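You operate a simulated robot arm through the tools that you are given. There is no shell and no other tool.

You run a simulated two-armed robot. Do the job below in one go: nothing can be reset, and whatever is moved stays where it is left.

JOB
Switch the heat off, let the tunnel cool, then switch the air off.
Fine: both blowers; the air runs till the hot lamp is out.
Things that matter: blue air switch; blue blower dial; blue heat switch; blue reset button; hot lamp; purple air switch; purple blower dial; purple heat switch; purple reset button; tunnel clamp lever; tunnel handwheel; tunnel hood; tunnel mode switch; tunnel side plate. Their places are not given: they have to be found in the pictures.

It is judged by the outcome, as a careful person would: the job done as asked, and still so three seconds after it is handed in. It fails if anything else is knocked over, pushed out of place, dropped, spilled or broken.

ROBOT AND FRAMES
Two 6-joint arms with two-finger grippers on one trunk that stands fixed in place. Base frame: the origin is at the foot of the trunk, x ahead of it, y to its left, z up. Readings come in cm, degrees, newtons and seconds.
The left shoulder is at [6, 14.3, 95.5], the right one opposite. With the tool pointing down near the work surface each hand reaches from about 10 to 64 cm from the base axis, measured 20 degrees to its own side. Payload 2.45 kg a hand.
Tool frame (each hand has its own): the origin (TCP) lies between the finger pads and is the grasp point; the fingertips stand 2.6 cm ahead of it; z points along the fingers, y is the line along which they close. The gripper opens to 9.6 cm. The gripper's body begins 6.9 cm behind the TCP.
Orientation is that of the tool frame in the base frame, as a unit quaternion [w, x, y, z]. With the fingers straight down and closing along the base's y, the tool's x points along the base's -x, its y along +y and its z along -z.

CONTROLS
- The arms move only by the tool send_rows. It takes "left_moves", "right_moves" or both (then of equal length, played together; a hand with none holds still); each is text: rows parted by semicolons, each of 7 numbers parted by spaces: the opening, from 0 (shut) to 1 (fully open), then the shift along the base's x, y, z in cm, then the turn, a rotation vector about the base's x, y, z in degrees. In form: grip dx dy dz wx wy wz; .... A call has 1 to 20 rows; each row is the pose to reach, as a shift and turn from the pose commanded when the call began. Rows are played at 5 a second. More than 5 cm and 8.6 degrees between two rows, or a gripper value outside its range, and nothing of the call is played. Where a pose cannot be reached the arm comes as near as it can. A force on the tool above 40 N (or 10 N above the force at the start of the call, whichever is more), or a blocked arm, ends the call early, and 0.2 s more pass. The fingers move at their own pace and stop on an object; they squeeze with about 28 N. The grip force told is the motor's: it shows also when the fingers shut on nothing. Time passes only in rows, and 0.2 s behind the last, so rows that repeat a pose let the fingers close. It gives the time, the measured TCP pose, the force on the tool (base axes), the opening and the grip force at its end, in the units of the frame above (readings bear some noise), with the torque about the TCP (base axes, N m) and any sound that the robot's microphone picked up.
- Cameras (640 x 400 px; columns grow to the right, rows downward): "scene" is now at [13.87, 2.34, 156.11]; the picture's right is [0.29, -0.96, -0.00], its down [-0.69, -0.21, -0.70] and it looks along [0.66, 0.20, -0.72] (base axes); focal length 302 px, centre (320, 200). "left" rides on the left gripper at [8.2, -0.3, -9.8] in its tool frame; the picture's right is [0.04, 1.00, 0.00], its down [-0.73, 0.03, -0.68] and it looks along [-0.68, 0.03, 0.73] (tool axes); focal length 256 px, centre (320, 200). "right" rides on the right gripper at [8.2, 0.3, -9.8] in its tool frame; the picture's right is [-0.04, 1.00, 0.00], its down [-0.73, -0.03, -0.68] and it looks along [-0.68, -0.03, 0.73] (tool axes); focal length 256 px, centre (320, 200).
- capture(camera): a new picture of that camera. No time passes.
- slide_trunk(by): slides the trunk up (or, below 0, down) by that many cm; the arms and the scene camera ride with it, the base frame stays. It gives what a move gives, with no picture.
- pan_tilt(pan, tilt): turns the head with the scene camera to pan (to the left, within 86 degrees either way) and tilt (down, from -29 to 69), counted from straight ahead of the robot. It gives what a move gives.
- probe_pixels(camera, pixels): there is no depth. For up to 12 entries [column, row, z] of the newest picture of that camera ("zoom" is the newest enlarged one), the place [x, y] in the base frame at which the ray of that pixel passes the height z, good to about 0.2 cm. No time passes.
- inspect(camera, box): a new picture of the part [left, top, right, bottom] of that camera's present view, enlarged. No time passes.
- job_done(): hands the job in; it is judged then, once.

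Open the grippers and draw the arms clear of the work before you hand the job in, unless the task says otherwise.

The tools are called after "Call:" as name(argument=value, ...) on one line, values as JSON. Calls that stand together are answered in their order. send_rows: Moves the arms, as the interface text tells. Its arguments: {"type":"object","properties":{"left_moves":{"type":"string"},"right_moves":{"type":"string"}},"required":[]} The other tools are called the same way: slide_trunk (by) slides the trunk up or down; pan_tilt (pan, tilt) turns the head that bears the scene camera; capture (camera) takes a picture; probe_pixels (camera, pixels) gives the place at which the rays of pixels pass given heights; inspect (camera, box) takes an enlarged picture of a part of a camera's view; job_done () hands the job in.

At the start:

```text
time_s: 0.0
left_tool_pos: [37.53, 22.7, 134.44]
left_tcp_rot: [0.001, 0.0, 1.0, -0.001]
left_contact_force: [0.6, -0.7, 0.1]
left_torque: [0.01, 0.0, 0.01]
left_grip_width: 9.6
left_finger_force: 0.0
right_tool_pos: [29.78, -5.61, 134.58]
right_tcp_rot: [-0.001, 0.0, 1.0, 0.0]
right_contact_force: [0.0, -0.4, 0.0]
right_torque: [0.02, -0.01, -0.03]
right_grip_width: 9.63
right_finger_force: 0.0
trunk travel left (down, up): [-58.0, 1.0]
head pan, tilt: [17.0, 45.9]
```

scene: 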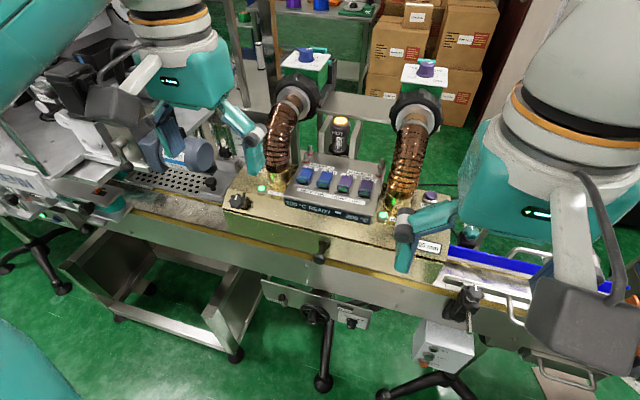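
right: 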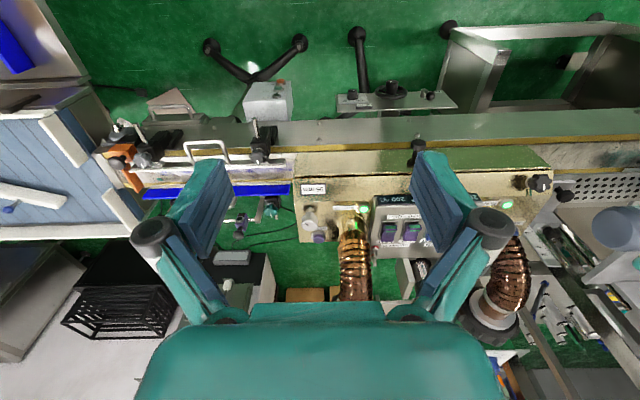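
left: 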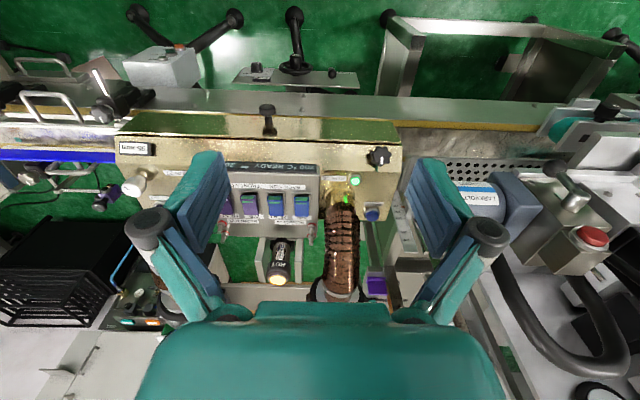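

The scene picture shows the tunnel panel with four rocker switches around (305-365, 175-190) and the lamp near (340, 125). I enlarge this region to read the labels.

Call:
inspect(camera="scene", box=[270, 140, 400, 230])

Call:
inspect(camera="scene", box=[220, 40, 460, 200])

Call:
inspect(camera="left", box=[200, 150, 340, 240])

Call:
inspect(camera="right", box=[290, 160, 450, 260])

```text
4.44 times, centred on (335, 185) of scene
```

zoom: 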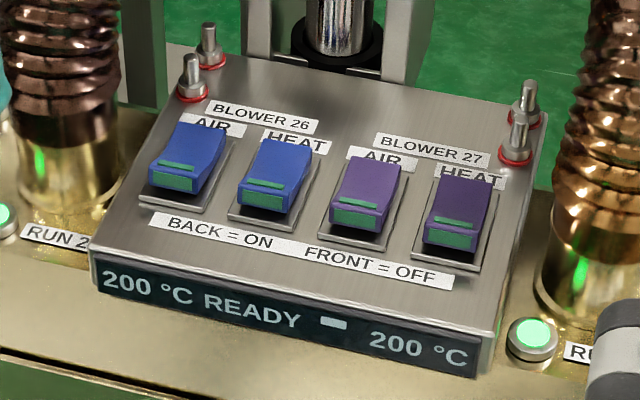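

```text
2.50 times, centred on (340, 120) of scene
```

zoom: 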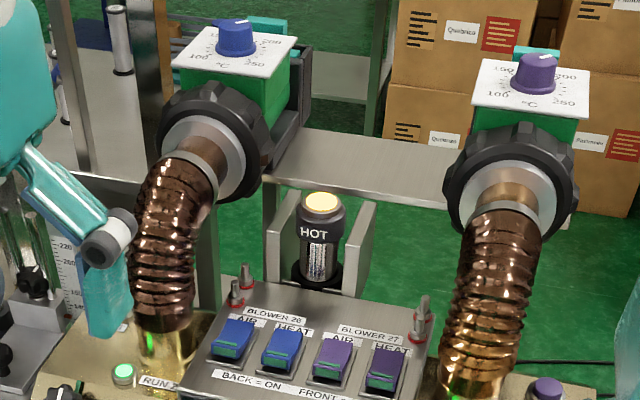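

```text
4.44 times, centred on (270, 195) of left
```

zoom: 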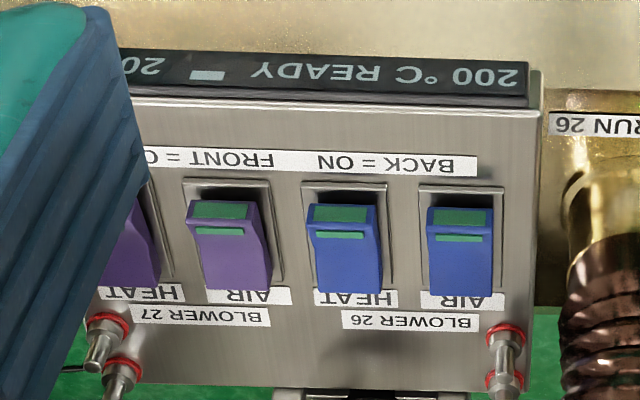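

```text
4.00 times, centred on (370, 210) of right
```

zoom: 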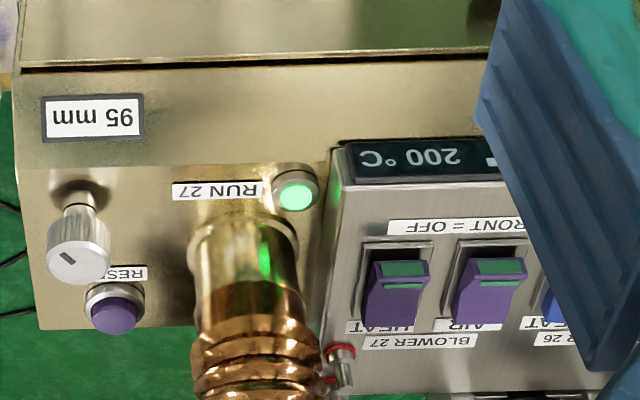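

The zoom shows the order from robot's left to right: blue AIR, blue HEAT, purple AIR, purple HEAT, with "BACK = ON, FRONT = OFF". I triangulate features from scene and left cameras at several heights.

Call:
probe_pixels(camera="scene", pixels=[[302.3, 180.5, 85], [302.3, 180.5, 95], [302.3, 180.5, 105], [302.3, 180.5, 115], [284.8, 199, 85], [284.8, 199, 95], [284.8, 199, 105], [284.8, 199, 115]])

Call:
probe_pixels(camera="left", pixels=[[301.5, 197.2, 85], [301.5, 197.2, 95], [301.5, 197.2, 105], [301.5, 197.2, 115], [316.6, 165.3, 85], [316.6, 165.3, 95], [316.6, 165.3, 105], [316.6, 165.3, 115]])

```text
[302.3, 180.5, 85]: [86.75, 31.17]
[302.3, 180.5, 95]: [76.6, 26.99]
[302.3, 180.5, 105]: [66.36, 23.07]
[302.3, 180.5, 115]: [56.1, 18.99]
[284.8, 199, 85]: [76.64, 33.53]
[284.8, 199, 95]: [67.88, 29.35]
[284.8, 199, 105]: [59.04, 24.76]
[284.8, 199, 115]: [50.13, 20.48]
```

```text
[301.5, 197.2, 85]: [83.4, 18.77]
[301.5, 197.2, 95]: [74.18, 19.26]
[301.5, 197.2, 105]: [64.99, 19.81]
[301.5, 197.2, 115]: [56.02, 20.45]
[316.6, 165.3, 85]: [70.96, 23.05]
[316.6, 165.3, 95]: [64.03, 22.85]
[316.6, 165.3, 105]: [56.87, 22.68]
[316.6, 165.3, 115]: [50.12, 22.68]
```

Triangulation places the switches near x 59, z 112, y from about 20 (blue AIR) downwards to about 8, and the front top edge of the panel near z 110. I bring the left hand a bit nearer and lower in free air in front of the tunnel for a closer look at how the paddles work.

Call:
send_rows(left_moves="1 0.5 -1.8 -2.6 0 0 0; 1 1 -3.6 -5.2 0 0 0; 1 1.5 -5.4 -7.8 0 0 0; 1 2 -7.2 -10.4 0 0 0")

Call:
capture(camera="left")

Call:
capture(camera="scene")

```text
time_s: 1.0
left_tool_pos: [39.52, 15.2, 124.08]
left_tcp_rot: [-0.001, 0.0, 1.0, 0.0]
left_contact_force: [-0.3, -0.1, -0.2]
left_torque: [0.01, 0.01, 0.01]
left_grip_width: 9.6
left_finger_force: 0.0
right_tool_pos: [30.0, -5.72, 134.42]
right_tcp_rot: [-0.001, 0.0, 1.0, -0.001]
right_contact_force: [0.6, -0.8, -0.3]
right_torque: [0.02, -0.03, 0.01]
right_grip_width: 9.59
right_finger_force: 0.1
trunk travel left (down, up): [-58.0, 1.0]
head pan, tilt: [17.0, 45.9]
```

```text
taken
```

left: 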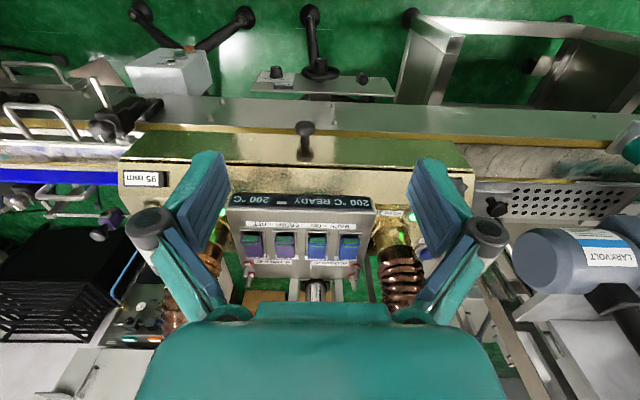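

```text
taken
```

scene: 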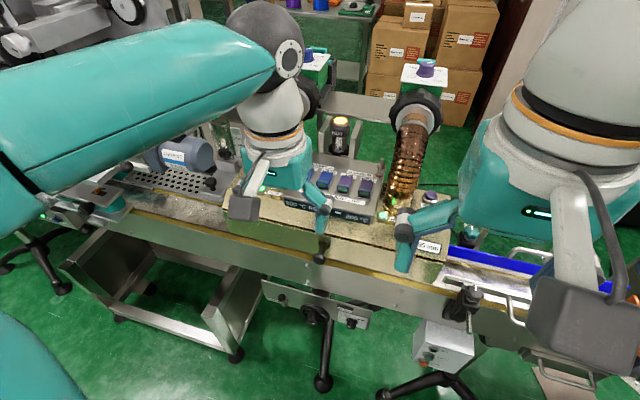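

The left camera now sees the whole panel with all four paddles at columns 253-350, row 243. I enlarge it.

Call:
inspect(camera="left", box=[220, 185, 390, 295])

Call:
inspect(camera="right", box=[350, 170, 450, 290])

```text
3.64 times, centred on (305, 240) of left
```

zoom: 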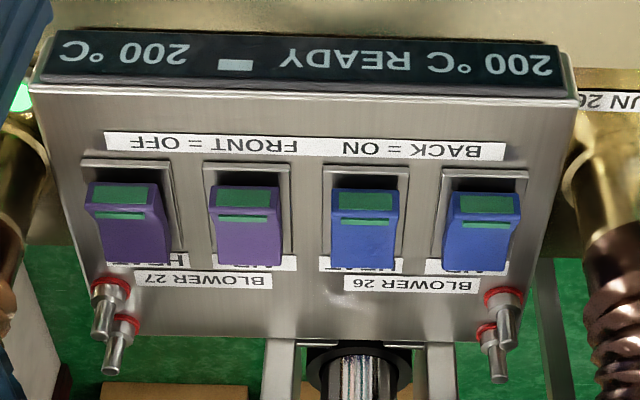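

```text
3.33 times, centred on (400, 230) of right
```

zoom: 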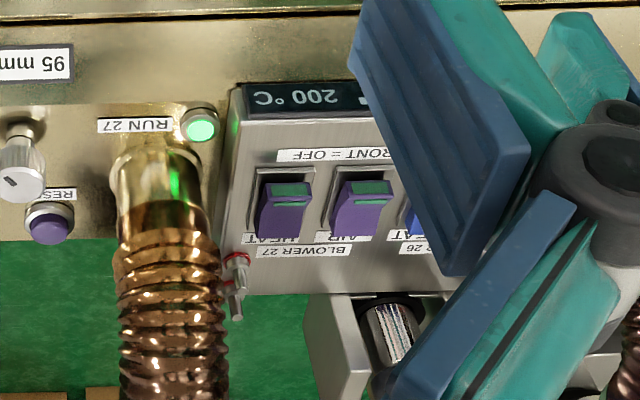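

The paddles overlap the back edge of their bezels, and I need to know whether they are levers or rockers. I take high zooms of the purple pair in scene and in the left camera to triangulate the paddle's shape.

Call:
inspect(camera="scene", box=[330, 160, 390, 220])

Call:
inspect(camera="left", box=[235, 220, 305, 265])

Call:
inspect(camera="right", box=[370, 210, 430, 250])

```text
6.67 times, centred on (360, 190) of scene
```

zoom: 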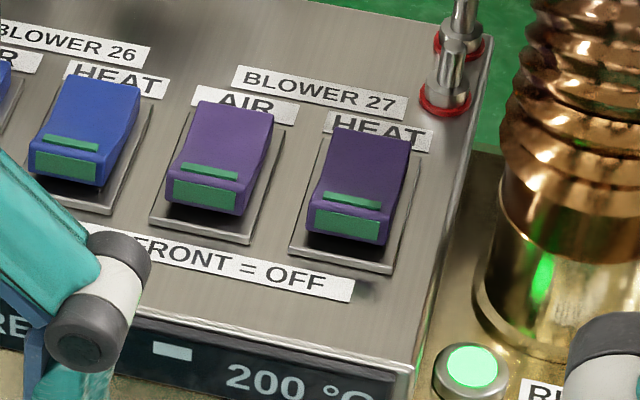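

```text
8.89 times, centred on (270, 242) of left
```

zoom: 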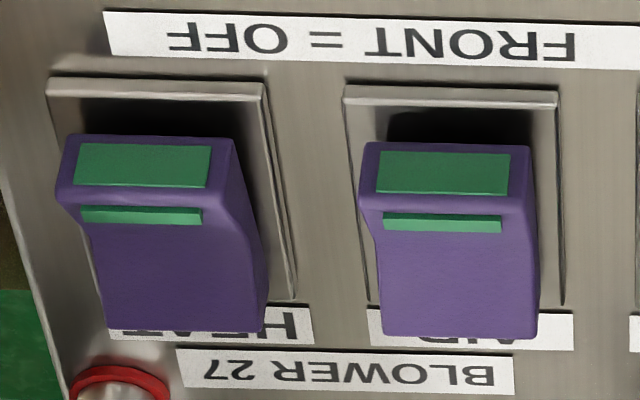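

```text
10.00 times, centred on (400, 230) of right
```

zoom: 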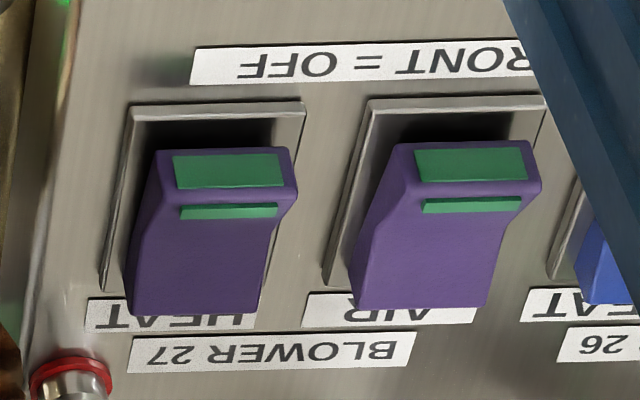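

The high zooms suggest a rocker whose green-nosed front end stands up; I verify by triangulating nose, stripe and back edge of the purple HEAT paddle in all three cameras.

Call:
probe_pixels(camera="scene", pixels=[[359.7, 191.05, 108], [359.7, 191.05, 116], [369.45, 193.0, 108], [369.45, 193.0, 116], [360.75, 189.55, 108], [360.75, 189.55, 116], [369.15, 191.05, 108], [369.15, 191.05, 116], [362.7, 179.5, 108], [362.7, 179.5, 116], [373.65, 181.45, 108], [373.65, 181.45, 116]])

Call:
probe_pixels(camera="left", pixels=[[257.29, 240.54, 108], [257.29, 240.54, 116], [242.44, 240.31, 108], [242.44, 240.31, 116], [256.73, 243.91, 108], [256.73, 243.91, 116], [243.23, 243.69, 108], [243.23, 243.69, 116], [263.48, 256.85, 108], [263.48, 256.85, 116], [246.04, 256.85, 108], [246.04, 256.85, 116]])

Call:
probe_pixels(camera="right", pixels=[[396.5, 228.7, 108], [396.5, 228.7, 116], [385.5, 228.8, 108], [385.5, 228.8, 116], [395.7, 231.0, 108], [395.7, 231.0, 116], [386.2, 231.2, 108], [386.2, 231.2, 116], [393.5, 241.5, 108], [393.5, 241.5, 116], [381, 241.5, 108], [381, 241.5, 116]])

```text
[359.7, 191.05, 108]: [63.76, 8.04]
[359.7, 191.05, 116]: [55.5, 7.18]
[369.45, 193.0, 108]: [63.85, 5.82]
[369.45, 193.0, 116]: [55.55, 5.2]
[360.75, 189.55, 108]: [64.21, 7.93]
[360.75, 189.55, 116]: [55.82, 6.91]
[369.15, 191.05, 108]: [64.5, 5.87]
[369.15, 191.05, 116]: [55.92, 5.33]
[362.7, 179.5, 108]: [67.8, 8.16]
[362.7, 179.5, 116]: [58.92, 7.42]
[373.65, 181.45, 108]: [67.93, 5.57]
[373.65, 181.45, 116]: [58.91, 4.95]
```

```text
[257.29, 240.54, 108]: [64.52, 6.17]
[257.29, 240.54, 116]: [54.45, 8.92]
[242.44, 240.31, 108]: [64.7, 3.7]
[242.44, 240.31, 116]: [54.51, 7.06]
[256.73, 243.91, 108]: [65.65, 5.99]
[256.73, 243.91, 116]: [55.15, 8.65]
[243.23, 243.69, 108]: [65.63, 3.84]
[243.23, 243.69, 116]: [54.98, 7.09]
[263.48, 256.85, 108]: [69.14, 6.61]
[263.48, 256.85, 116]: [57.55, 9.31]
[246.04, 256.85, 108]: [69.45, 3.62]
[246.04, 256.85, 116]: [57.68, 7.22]
```

```text
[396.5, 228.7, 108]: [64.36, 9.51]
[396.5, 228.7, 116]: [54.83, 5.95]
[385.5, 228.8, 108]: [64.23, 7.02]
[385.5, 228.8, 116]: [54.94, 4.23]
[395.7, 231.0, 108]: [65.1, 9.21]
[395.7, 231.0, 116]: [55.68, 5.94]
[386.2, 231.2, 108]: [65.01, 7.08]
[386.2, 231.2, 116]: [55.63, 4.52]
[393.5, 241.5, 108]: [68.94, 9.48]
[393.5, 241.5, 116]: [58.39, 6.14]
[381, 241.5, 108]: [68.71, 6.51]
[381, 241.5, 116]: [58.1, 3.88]
```

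Nose comes out at x 59.2, z 112.3 and the back end at x 63.8, z 111.7. I triangulate the bezel front corners and the BLOWER 27 label to get the panel's own slope.

Call:
probe_pixels(camera="left", pixels=[[239.4, 228.28, 108], [239.4, 228.28, 116], [263.8, 228.95, 108], [263.8, 228.95, 116], [253.9, 258.65, 108], [253.9, 258.65, 116], [291.7, 259.66, 108], [291.7, 259.66, 116]])

Call:
probe_pixels(camera="right", pixels=[[381.3, 220.3, 108], [381.3, 220.3, 116], [398.3, 220.3, 108], [398.3, 220.3, 116], [381.7, 243.8, 108], [381.7, 243.8, 116], [409.5, 243.3, 108], [409.5, 243.3, 116]])

```text
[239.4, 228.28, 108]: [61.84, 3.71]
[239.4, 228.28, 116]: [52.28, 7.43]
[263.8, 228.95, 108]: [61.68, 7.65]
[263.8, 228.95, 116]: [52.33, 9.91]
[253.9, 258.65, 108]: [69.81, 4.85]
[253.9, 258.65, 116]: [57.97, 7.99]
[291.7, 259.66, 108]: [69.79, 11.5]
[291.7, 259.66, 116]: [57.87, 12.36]
```

```text
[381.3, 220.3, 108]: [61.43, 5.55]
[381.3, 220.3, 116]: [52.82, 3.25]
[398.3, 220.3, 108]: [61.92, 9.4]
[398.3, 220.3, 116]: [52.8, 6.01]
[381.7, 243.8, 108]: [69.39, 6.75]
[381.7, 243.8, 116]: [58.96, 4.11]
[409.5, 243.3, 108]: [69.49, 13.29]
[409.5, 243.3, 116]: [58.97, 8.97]
```

The panel is almost level (z 110.2–110.7) while the paddle's front nose stands about 2 cm above it and its back about 1.2 cm, so these are rockers with the back pressed (ON); pushing the front nose down means OFF. I pitch the left hand 40° forward in front of the panel with fingers shut, and shift the right hand aside to make room.

Call:
send_rows(left_moves="0 0 0 0 0 -8 0; 0 0 0 0 0 -16 0; 0 0 0 0 0 -24 0; 0 0 0 0 0 -32 0; 0 0 0 0 0 -40 0; 0 2 0 -1 0 -40 0; 0 4 0 -2 0 -40 0", right_moves="1 0 -1 0 0 0 0; 1 0 -2 0 0 0 0; 1 0 -3 0 0 0 0; 1 0 -4 0 0 0 0; 1 0 -5 0 0 0 0; 1 0 -6 0 0 0 0; 1 0 -7 0 0 0 0")

Call:
capture(camera="left")

Call:
capture(camera="scene")

Call:
capture(camera="right")

```text
time_s: 2.6
left_tool_pos: [43.64, 15.55, 122.2]
left_tcp_rot: [0.343, 0.001, 0.939, -0.001]
left_contact_force: [-1.4, 0.3, -0.5]
left_torque: [-0.02, -0.01, -0.01]
left_grip_width: 0.01
left_finger_force: 28.0
right_tool_pos: [29.8, -12.82, 134.6]
right_tcp_rot: [-0.001, 0.001, 1.0, -0.001]
right_contact_force: [-0.4, -0.3, 0.5]
right_torque: [0.01, -0.03, -0.03]
right_grip_width: 9.59
right_finger_force: 0.1
trunk travel left (down, up): [-58.0, 1.0]
head pan, tilt: [17.0, 45.9]
```

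```text
taken
```

left: 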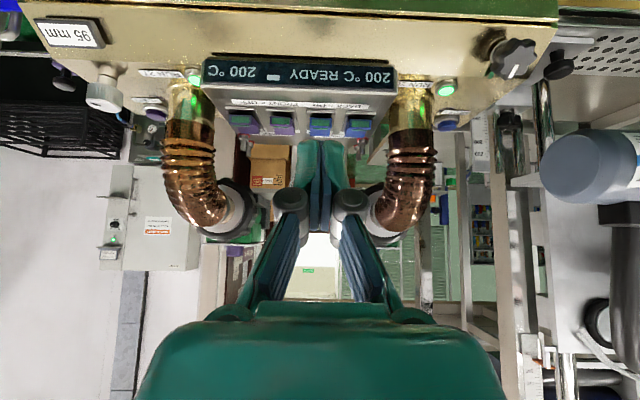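

```text
taken
```

scene: 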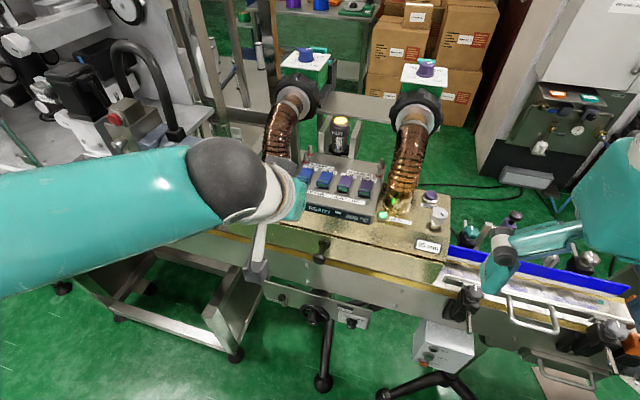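

```text
taken
```

right: 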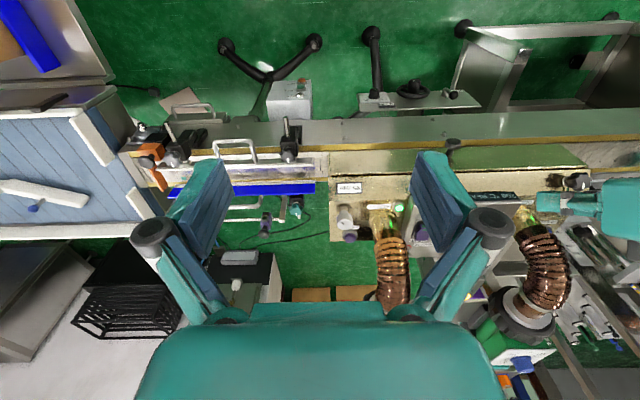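

The pitched view shows the panel front-on with paddles at rows ~120 (columns 243-358). I zoom in to check the profile of the paddles and compute exact y positions.

Call:
inspect(camera="left", box=[200, 50, 420, 190])

Call:
inspect(camera="scene", box=[270, 100, 400, 230])

Call:
inspect(camera="left", box=[215, 85, 305, 145])

```text
2.86 times, centred on (310, 120) of left
```

zoom: 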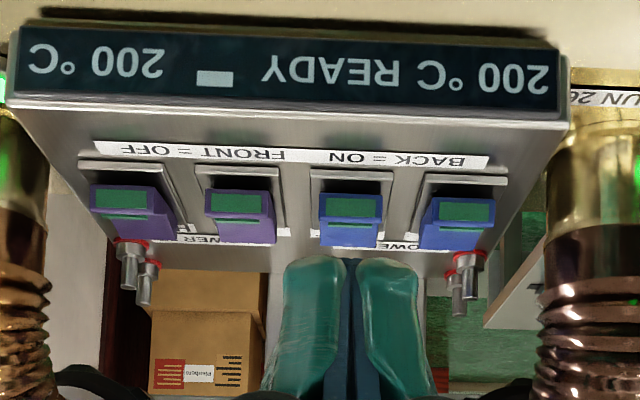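

```text
3.08 times, centred on (335, 165) of scene
```

zoom: 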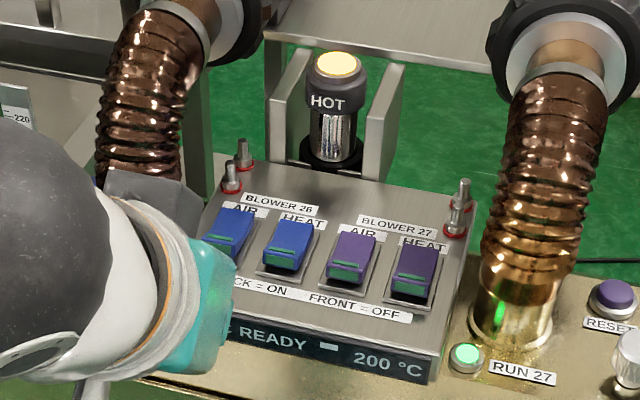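

```text
6.67 times, centred on (260, 115) of left
```

zoom: 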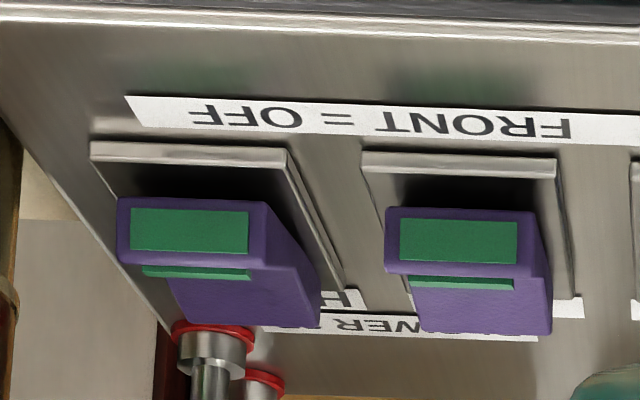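

The front-on zoom confirms each nose stands raised over a dark gap, so the rocker's front must be pushed down. I probe the bezel front centres at z 110.45 and the nose centres at z 112 for the four y positions.

Call:
probe_pixels(camera="left", pixels=[[240.4, 106.7, 110.45], [281.2, 108.6, 110.45], [321.4, 109.9, 110.45], [361.2, 111.1, 110.45], [240.8, 120, 112], [282.5, 121.5, 112], [323.0, 122.5, 112], [363, 123.5, 112]])

Call:
inspect(camera="scene", box=[285, 155, 385, 215])

```text
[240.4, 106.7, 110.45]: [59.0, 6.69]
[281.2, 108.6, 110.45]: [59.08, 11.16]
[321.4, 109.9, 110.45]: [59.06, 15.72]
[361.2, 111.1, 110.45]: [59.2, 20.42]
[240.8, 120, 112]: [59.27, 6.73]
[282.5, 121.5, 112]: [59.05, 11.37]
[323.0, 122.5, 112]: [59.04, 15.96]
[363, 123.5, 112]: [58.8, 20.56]
```

```text
6.40 times, centred on (335, 185) of scene
```

zoom: 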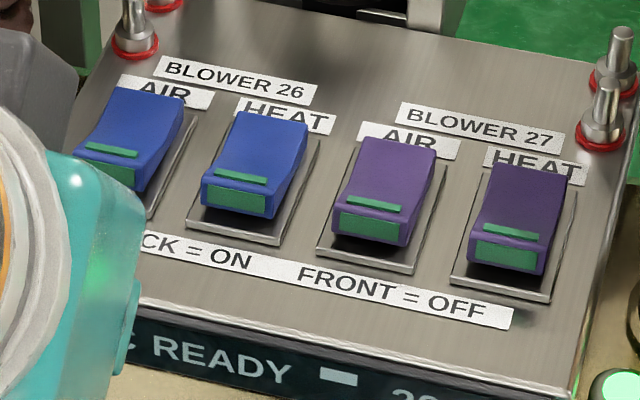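

The four switches sit at y = 6.65 (purple HEAT), 11.25 (purple AIR), 15.8 (blue HEAT), 20.4 (blue AIR), nose at x ≈ 59. I bring the shut fingers to hover above the blue HEAT nose.

Call:
send_rows(left_moves="0 3 0.1 -0.5 0 0 0; 0 6 0.2 -1 0 0 0; 0 9 0.3 -1.8 0 0 0; 0 12 0.4 -2.6 0 0 0; 0 14 0.4 -3.4 0 0 0; 0 15.6 0.4 -4.1 0 0 0; 0 15.6 0.4 -4.1 0 0 0")

Call:
capture(camera="left")

Call:
capture(camera="scene")

Call:
capture(camera="right")

```text
time_s: 4.2
left_tool_pos: [59.13, 15.76, 117.98]
left_tcp_rot: [0.343, 0.0, 0.939, 0.0]
left_contact_force: [0.3, 0.0, 0.5]
left_torque: [-0.02, 0.04, -0.01]
left_grip_width: 0.0
left_finger_force: 27.8
right_tool_pos: [29.68, -12.7, 134.72]
right_tcp_rot: [0.0, 0.0, 1.0, 0.0]
right_contact_force: [0.7, 0.9, -0.7]
right_torque: [0.0, 0.0, 0.0]
right_grip_width: 9.59
right_finger_force: 0.0
trunk travel left (down, up): [-58.0, 1.0]
head pan, tilt: [17.0, 45.9]
```

```text
taken
```

left: 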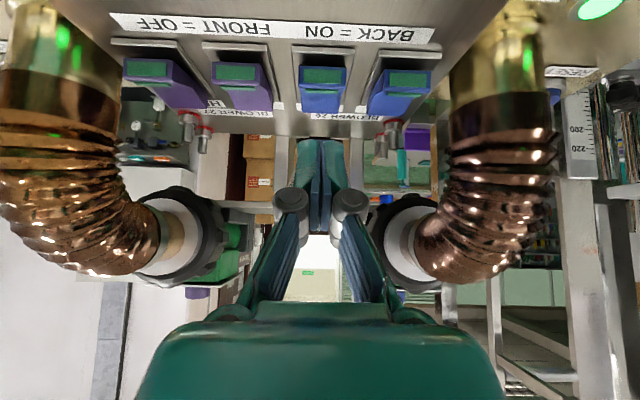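

```text
taken
```

scene: 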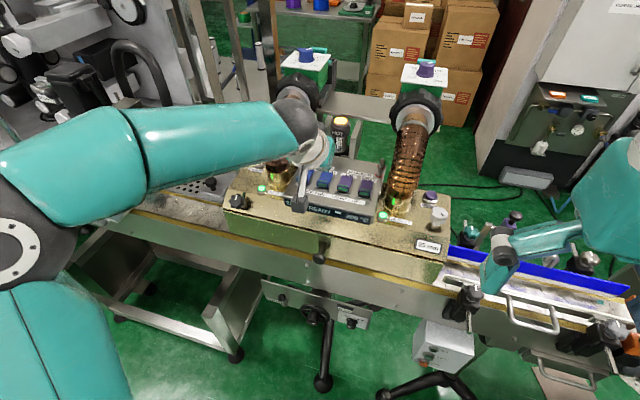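

```text
taken
```

right: 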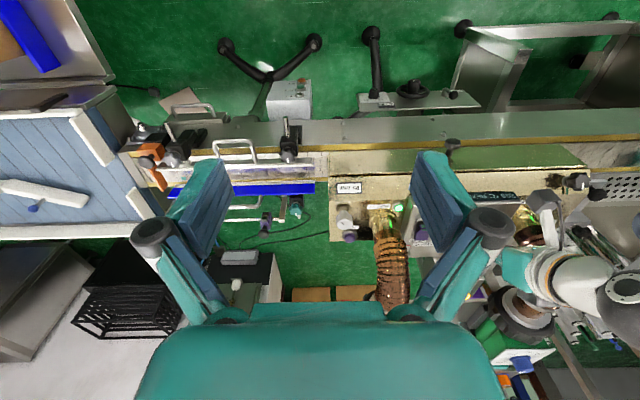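

The fingers hover over the blue HEAT switch (tips near column 320, row 140 in the left picture) with no contact. I check the hose positions relative to the hand before pressing.

Call:
probe_pixels(camera="left", pixels=[[452, 70, 112], [537, 70, 112], [450, 140, 115], [558, 140, 115], [415, 240, 125], [520, 200, 122], [323, 100, 112], [8, 60, 112], [120, 70, 112]])

Call:
inspect(camera="scene", box=[240, 80, 400, 220])

Call:
inspect(camera="left", box=[240, 40, 400, 180])

```text
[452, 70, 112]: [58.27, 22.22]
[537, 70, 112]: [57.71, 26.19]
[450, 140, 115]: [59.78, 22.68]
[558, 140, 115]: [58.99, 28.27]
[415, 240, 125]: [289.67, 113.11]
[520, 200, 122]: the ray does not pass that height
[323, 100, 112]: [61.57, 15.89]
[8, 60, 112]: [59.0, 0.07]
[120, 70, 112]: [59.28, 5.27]
```

```text
2.86 times, centred on (320, 150) of scene
```

zoom: 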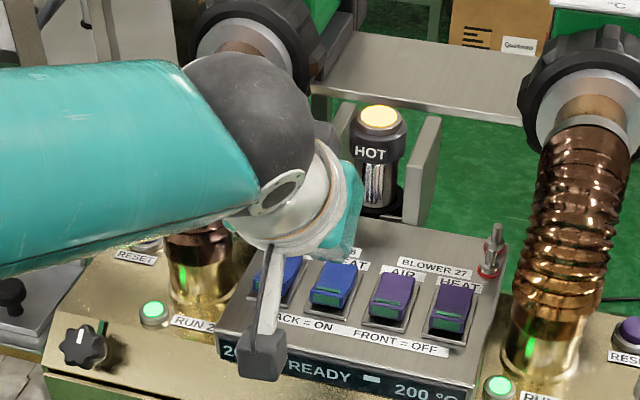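

```text
2.86 times, centred on (320, 110) of left
```

zoom: 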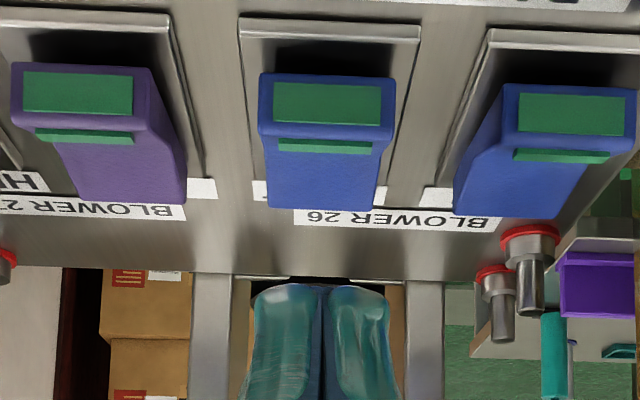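

Clearances to hoses are fine (pipe at y≈24.7 outward and x≥59.5, hand body stays at x<54). I now press the blue HEAT nose straight down in small steps.

Call:
send_rows(left_moves="0 0 0 -1.5 0 0 0; 0 0 0 -2.4 0 0 0; 0 0 0 -2.8 0 0 0; 0 0 0 -3.1 0 0 0; 0 0 0 -3.4 0 0 0; 0 0 0 -3.7 0 0 0")

Call:
capture(camera="left")

Call:
inspect(camera="scene", box=[280, 110, 400, 230])

```text
time_s: 5.6
left_tool_pos: [59.28, 15.93, 114.38]
left_tcp_rot: [0.344, 0.001, 0.939, -0.001]
left_contact_force: [2.4, 0.7, 5.2]
left_torque: [0.01, -0.06, -0.04]
left_grip_width: 0.59
left_finger_force: 28.6
right_tool_pos: [29.74, -12.56, 134.75]
right_tcp_rot: [0.001, 0.0, 1.0, 0.0]
right_contact_force: [0.7, 0.2, 0.4]
right_torque: [0.02, 0.0, -0.01]
right_grip_width: 9.6
right_finger_force: 0.0
trunk travel left (down, up): [-58.0, 1.0]
head pan, tilt: [17.0, 45.9]
```

```text
taken
```

left: 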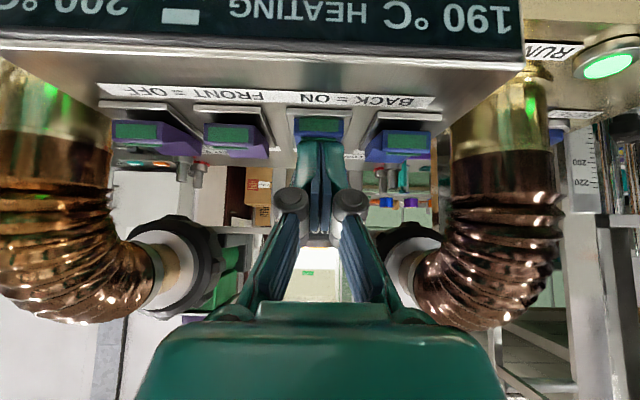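

```text
3.33 times, centred on (340, 170) of scene
```

zoom: 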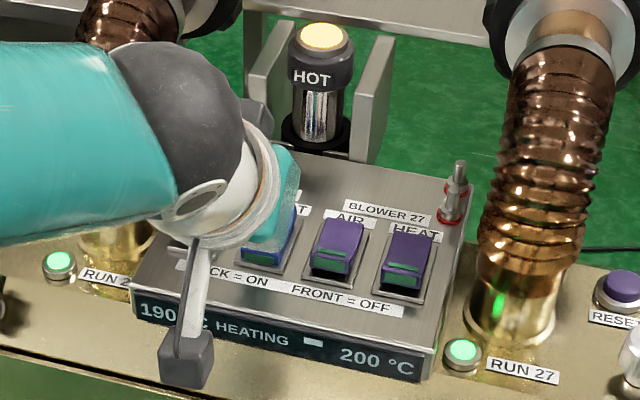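

The display now reads 190 °C for blower 26, so the heat switch has reacted; force is only 5 N. I lift off and look at the switch's new attitude.

Call:
send_rows(left_moves="0 0 0 1.5 0 0 0; 0 0 0 3.5 0 0 0; 0 -3 0 4.5 0 0 0; 0 -6 0 5 0 0 0")

Call:
inspect(camera="left", box=[200, 30, 440, 180])

Call:
inspect(camera="scene", box=[280, 110, 400, 230])

```text
time_s: 6.6
left_tool_pos: [52.92, 16.01, 119.39]
left_tcp_rot: [0.343, 0.0, 0.939, -0.001]
left_contact_force: [0.0, 0.3, -0.4]
left_torque: [0.01, 0.0, 0.0]
left_grip_width: 0.02
left_finger_force: 28.5
right_tool_pos: [29.82, -12.55, 134.56]
right_tcp_rot: [0.0, 0.001, 1.0, -0.001]
right_contact_force: [-0.5, -0.4, 0.3]
right_torque: [0.01, -0.02, 0.0]
right_grip_width: 9.58
right_finger_force: 0.1
trunk travel left (down, up): [-58.0, 1.0]
head pan, tilt: [17.0, 45.9]
```

```text
2.67 times, centred on (320, 105) of left
```

zoom: 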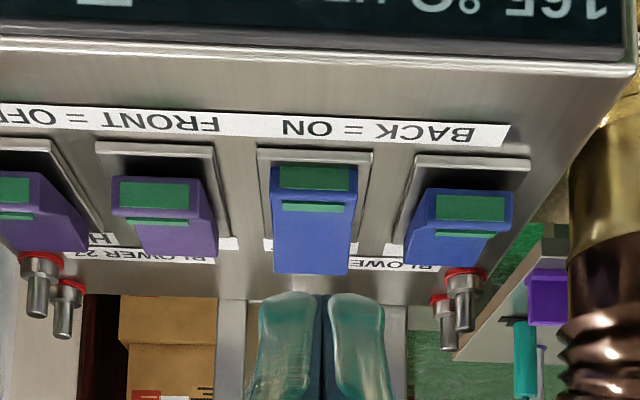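

```text
3.33 times, centred on (340, 170) of scene
```

zoom: 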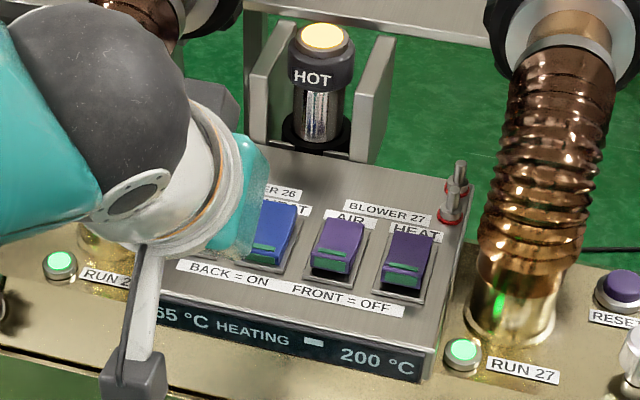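

Blue HEAT is flipped (blower 26 reads 165 °C and falling). I move right to y 6.65, hover over purple HEAT, and press in the same manner.

Call:
send_rows(left_moves="0 0 -3 0 0 0 0; 0 0 -6 0 0 0 0; 0 0 -9.15 0 0 0 0; 0 3 -9.15 -0.5 0 0 0; 0 6 -9.15 -1.3 0 0 0; 0 6 -9.15 -1.3 0 0 0; 0 6 -9.15 -2.8 0 0 0; 0 6 -9.15 -3.7 0 0 0; 0 6 -9.15 -4.1 0 0 0; 0 6 -9.15 -4.4 0 0 0; 0 6 -9.15 -4.7 0 0 0; 0 6 -9.15 -5 0 0 0")

Call:
inspect(camera="scene", box=[280, 110, 400, 230])

Call:
capture(camera="left")

```text
time_s: 9.2
left_tool_pos: [59.14, 6.71, 114.37]
left_tcp_rot: [0.344, 0.0, 0.939, -0.001]
left_contact_force: [-0.1, 0.8, 4.9]
left_torque: [0.03, -0.01, 0.04]
left_grip_width: 0.59
left_finger_force: 28.5
right_tool_pos: [29.8, -12.63, 134.67]
right_tcp_rot: [0.0, 0.001, 1.0, -0.001]
right_contact_force: [-0.1, 0.3, 0.1]
right_torque: [0.02, -0.01, -0.03]
right_grip_width: 9.57
right_finger_force: 0.0
trunk travel left (down, up): [-58.0, 1.0]
head pan, tilt: [17.0, 45.9]
```

```text
3.33 times, centred on (340, 170) of scene
```

zoom: 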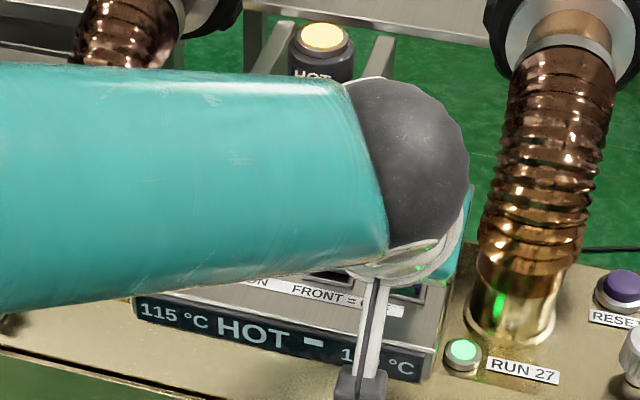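

```text
taken
```

left: 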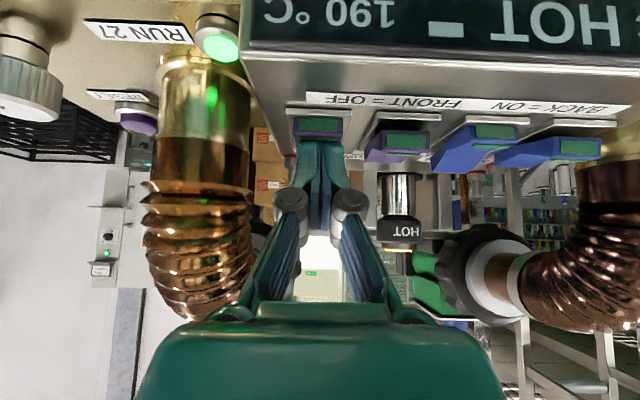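

Purple HEAT is pressed: the display reads HOT with blower 27 at 190 °C and falling. I lift off, retract and move over towards the blue AIR side so the lamp can be watched.

Call:
send_rows(left_moves="0 0 0 1.5 0 0 0; 0 0 0 3.7 0 0 0; 0 -3 0 5 0 0 0; 0 -6 0 6 0 0 0; 0 -9 3 7 0 0 0; 0 -12 6 8 0 0 0; 0 -14 9.5 8 0 0 0; 0 -14 13.75 8 0 0 0; 0 -14 13.75 8 0 0 0")

Call:
inspect(camera="scene", box=[280, 110, 400, 230])

Call:
inspect(camera="left", box=[150, 30, 430, 200])

```text
time_s: 11.2
left_tool_pos: [44.87, 20.29, 122.67]
left_tcp_rot: [0.342, 0.001, 0.94, 0.001]
left_contact_force: [0.2, 0.1, -0.1]
left_torque: [0.01, 0.02, -0.02]
left_grip_width: 0.01
left_finger_force: 28.1
right_tool_pos: [29.72, -12.7, 134.58]
right_tcp_rot: [-0.001, 0.0, 1.0, 0.0]
right_contact_force: [-0.4, 0.1, -0.4]
right_torque: [0.0, 0.0, 0.01]
right_grip_width: 9.62
right_finger_force: 0.0
trunk travel left (down, up): [-58.0, 1.0]
head pan, tilt: [17.0, 45.9]
```

```text
3.33 times, centred on (340, 170) of scene
```

zoom: 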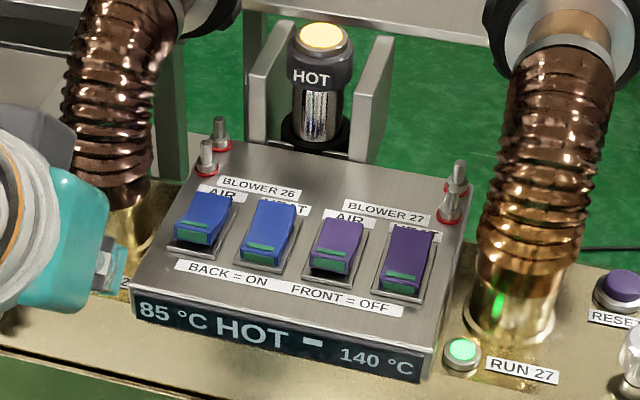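

```text
2.29 times, centred on (290, 115) of left
```

zoom: 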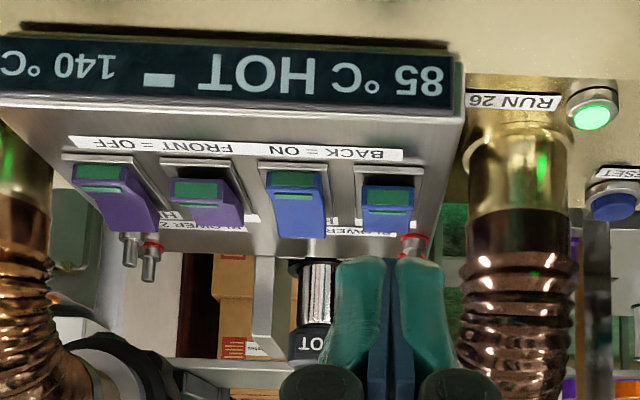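

Both HEAT rockers are now front-down; blower 26 reads 85 °C, blower 27 140 °C, lamp still lit. I hold still for about 4 s and watch the lamp.

Call:
send_rows(left_moves="0 0 0 0 0 0 0; 0 0 0 0 0 0 0; 0 0 0 0 0 0 0; 0 0 0 0 0 0 0; 0 0 0 0 0 0 0; 0 0 0 0 0 0 0; 0 0 0 0 0 0 0; 0 0 0 0 0 0 0; 0 0 0 0 0 0 0; 0 0 0 0 0 0 0; 0 0 0 0 0 0 0; 0 0 0 0 0 0 0; 0 0 0 0 0 0 0; 0 0 0 0 0 0 0; 0 0 0 0 0 0 0; 0 0 0 0 0 0 0; 0 0 0 0 0 0 0; 0 0 0 0 0 0 0; 0 0 0 0 0 0 0; 0 0 0 0 0 0 0")

Call:
inspect(camera="scene", box=[280, 110, 400, 230])

```text
time_s: 15.4
left_tool_pos: [45.08, 20.33, 122.63]
left_tcp_rot: [0.341, 0.0, 0.94, -0.001]
left_contact_force: [0.2, -0.3, 1.0]
left_torque: [-0.03, 0.0, 0.0]
left_grip_width: 0.0
left_finger_force: 28.0
right_tool_pos: [29.82, -12.69, 134.63]
right_tcp_rot: [0.0, 0.001, 1.0, 0.0]
right_contact_force: [-0.4, -0.2, 0.2]
right_torque: [0.03, 0.0, 0.01]
right_grip_width: 9.65
right_finger_force: 0.0
trunk travel left (down, up): [-58.0, 1.0]
head pan, tilt: [17.0, 45.9]
```

```text
3.33 times, centred on (340, 170) of scene
```

zoom: 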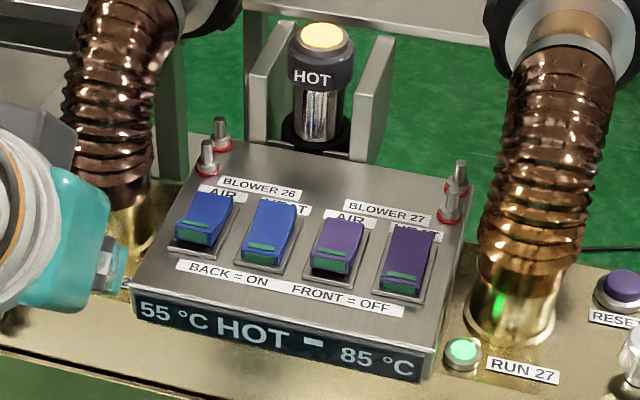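

Temperatures are 55 and 85 °C and the lamp is still lit, so I keep waiting.

Call:
send_rows(left_moves="0 0 0 0 0 0 0; 0 0 0 0 0 0 0; 0 0 0 0 0 0 0; 0 0 0 0 0 0 0; 0 0 0 0 0 0 0; 0 0 0 0 0 0 0; 0 0 0 0 0 0 0; 0 0 0 0 0 0 0; 0 0 0 0 0 0 0; 0 0 0 0 0 0 0; 0 0 0 0 0 0 0; 0 0 0 0 0 0 0; 0 0 0 0 0 0 0; 0 0 0 0 0 0 0; 0 0 0 0 0 0 0; 0 0 0 0 0 0 0; 0 0 0 0 0 0 0; 0 0 0 0 0 0 0; 0 0 0 0 0 0 0; 0 0 0 0 0 0 0")

Call:
inspect(camera="scene", box=[280, 110, 400, 230])

```text
time_s: 19.6
left_tool_pos: [45.03, 20.29, 122.68]
left_tcp_rot: [0.342, 0.001, 0.94, -0.001]
left_contact_force: [-0.4, -0.7, 0.4]
left_torque: [0.01, 0.05, 0.0]
left_grip_width: 0.0
left_finger_force: 28.6
right_tool_pos: [29.89, -12.7, 134.59]
right_tcp_rot: [0.0, 0.001, 1.0, 0.0]
right_contact_force: [-0.3, 0.1, 0.3]
right_torque: [0.0, 0.0, 0.05]
right_grip_width: 9.61
right_finger_force: 0.1
trunk travel left (down, up): [-58.0, 1.0]
head pan, tilt: [17.0, 45.9]
```

```text
3.33 times, centred on (340, 170) of scene
```

zoom: 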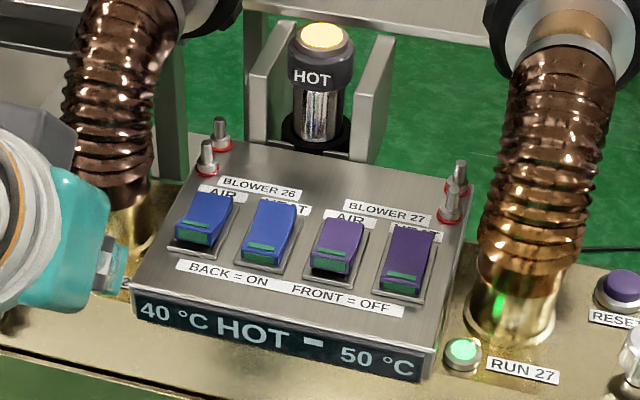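

Now 40 and 50 °C with the display still at HOT and the lamp still lit; I wait on.

Call:
send_rows(left_moves="0 0 0 0 0 0 0; 0 0 0 0 0 0 0; 0 0 0 0 0 0 0; 0 0 0 0 0 0 0; 0 0 0 0 0 0 0; 0 0 0 0 0 0 0; 0 0 0 0 0 0 0; 0 0 0 0 0 0 0; 0 0 0 0 0 0 0; 0 0 0 0 0 0 0; 0 0 0 0 0 0 0; 0 0 0 0 0 0 0; 0 0 0 0 0 0 0; 0 0 0 0 0 0 0; 0 0 0 0 0 0 0; 0 0 0 0 0 0 0; 0 0 0 0 0 0 0; 0 0 0 0 0 0 0; 0 0 0 0 0 0 0; 0 0 0 0 0 0 0")

Call:
inspect(camera="scene", box=[280, 110, 400, 230])

```text
time_s: 23.8
left_tool_pos: [45.04, 20.3, 122.62]
left_tcp_rot: [0.342, 0.0, 0.94, -0.001]
left_contact_force: [-0.4, -0.8, 0.9]
left_torque: [0.03, 0.01, 0.02]
left_grip_width: 0.0
left_finger_force: 28.2
right_tool_pos: [29.75, -12.57, 134.68]
right_tcp_rot: [0.0, 0.0, 1.0, 0.0]
right_contact_force: [0.0, -0.3, -0.6]
right_torque: [-0.02, -0.01, 0.01]
right_grip_width: 9.61
right_finger_force: 0.2
trunk travel left (down, up): [-58.0, 1.0]
head pan, tilt: [17.0, 45.9]
```

```text
3.33 times, centred on (340, 170) of scene
```

zoom: 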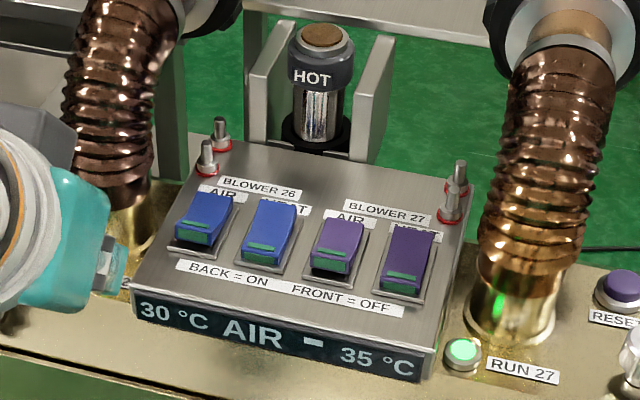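

The hot lamp is out and the display says AIR (30/35 °C). I give it a few more seconds of air for margin and confirm that it stays out.

Call:
send_rows(left_moves="0 0 0 0 0 0 0; 0 0 0 0 0 0 0; 0 0 0 0 0 0 0; 0 0 0 0 0 0 0; 0 0 0 0 0 0 0; 0 0 0 0 0 0 0; 0 0 0 0 0 0 0; 0 0 0 0 0 0 0; 0 0 0 0 0 0 0; 0 0 0 0 0 0 0; 0 0 0 0 0 0 0; 0 0 0 0 0 0 0; 0 0 0 0 0 0 0; 0 0 0 0 0 0 0; 0 0 0 0 0 0 0; 0 0 0 0 0 0 0; 0 0 0 0 0 0 0; 0 0 0 0 0 0 0; 0 0 0 0 0 0 0; 0 0 0 0 0 0 0")

Call:
inspect(camera="scene", box=[280, 110, 400, 230])

Call:
capture(camera="left")

```text
time_s: 28.0
left_tool_pos: [44.91, 20.32, 122.45]
left_tcp_rot: [0.342, 0.0, 0.94, -0.001]
left_contact_force: [0.8, -0.2, 0.2]
left_torque: [0.01, 0.02, -0.02]
left_grip_width: 0.0
left_finger_force: 28.2
right_tool_pos: [29.79, -12.69, 134.58]
right_tcp_rot: [-0.001, 0.0, 1.0, 0.0]
right_contact_force: [1.1, -0.6, -0.4]
right_torque: [-0.01, 0.01, -0.03]
right_grip_width: 9.58
right_finger_force: 0.1
trunk travel left (down, up): [-58.0, 1.0]
head pan, tilt: [17.0, 45.9]
```

```text
3.33 times, centred on (340, 170) of scene
```

zoom: 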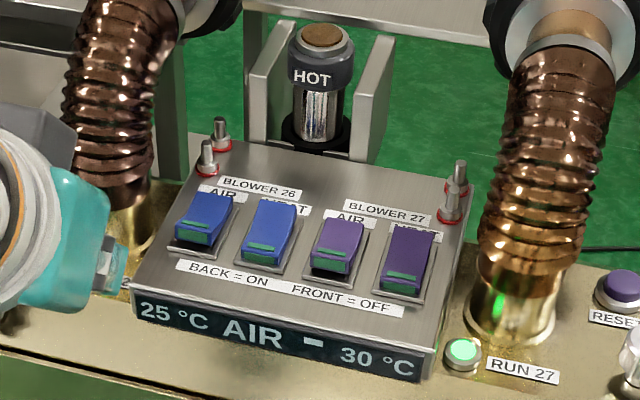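

```text
taken
```

left: 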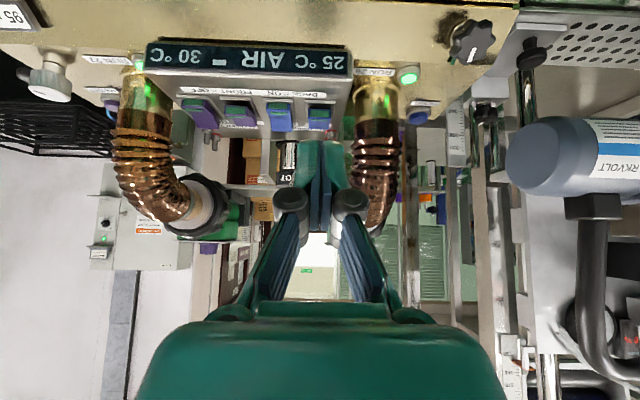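

Lamp stays out at 25/30 °C with AIR shown, so now the air goes off. I move in over the blue AIR nose (y 20.4) and press it down.

Call:
send_rows(left_moves="0 3 0 -1 0 0 0; 0 6 0 -2 0 0 0; 0 9 0 -3 0 0 0; 0 12 0 -3.7 0 0 0; 0 14 0 -4.3 0 0 0; 0 14 0 -4.3 0 0 0; 0 14 0 -5.8 0 0 0; 0 14 0 -6.7 0 0 0; 0 14 0 -7.1 0 0 0; 0 14 0 -7.4 0 0 0; 0 14 0 -7.7 0 0 0; 0 14 0 -8 0 0 0")

Call:
capture(camera="left")

Call:
inspect(camera="scene", box=[250, 90, 400, 230])

```text
time_s: 30.6
left_tool_pos: [59.18, 20.52, 114.52]
left_tcp_rot: [0.342, 0.001, 0.94, -0.001]
left_contact_force: [0.2, -0.2, 2.4]
left_torque: [0.01, -0.02, 0.0]
left_grip_width: 0.62
left_finger_force: 28.4
right_tool_pos: [29.87, -12.7, 134.67]
right_tcp_rot: [-0.001, 0.0, 1.0, 0.0]
right_contact_force: [0.7, -0.3, 0.4]
right_torque: [0.02, 0.03, 0.0]
right_grip_width: 9.6
right_finger_force: 0.1
trunk travel left (down, up): [-58.0, 1.0]
head pan, tilt: [17.0, 45.9]
```

```text
taken
```

left: 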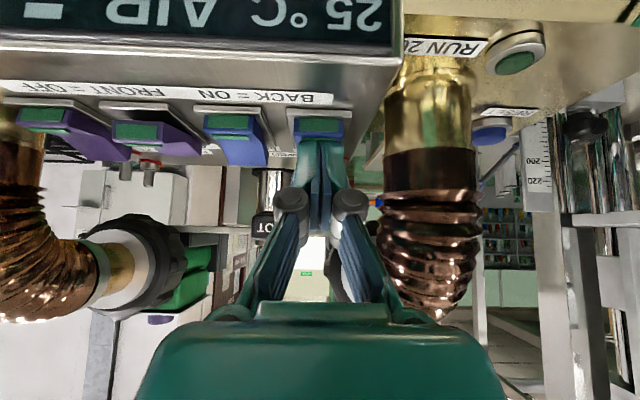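

```text
2.86 times, centred on (325, 160) of scene
```

zoom: 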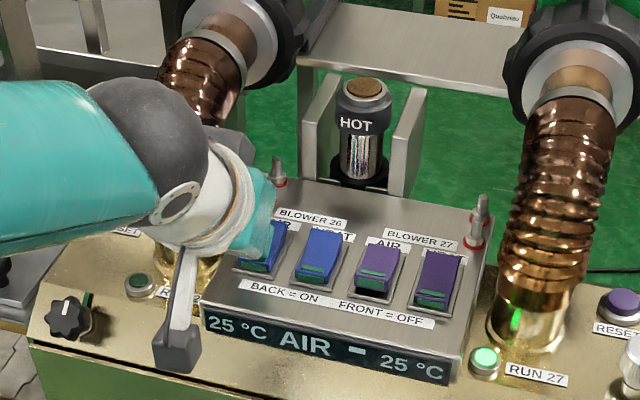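

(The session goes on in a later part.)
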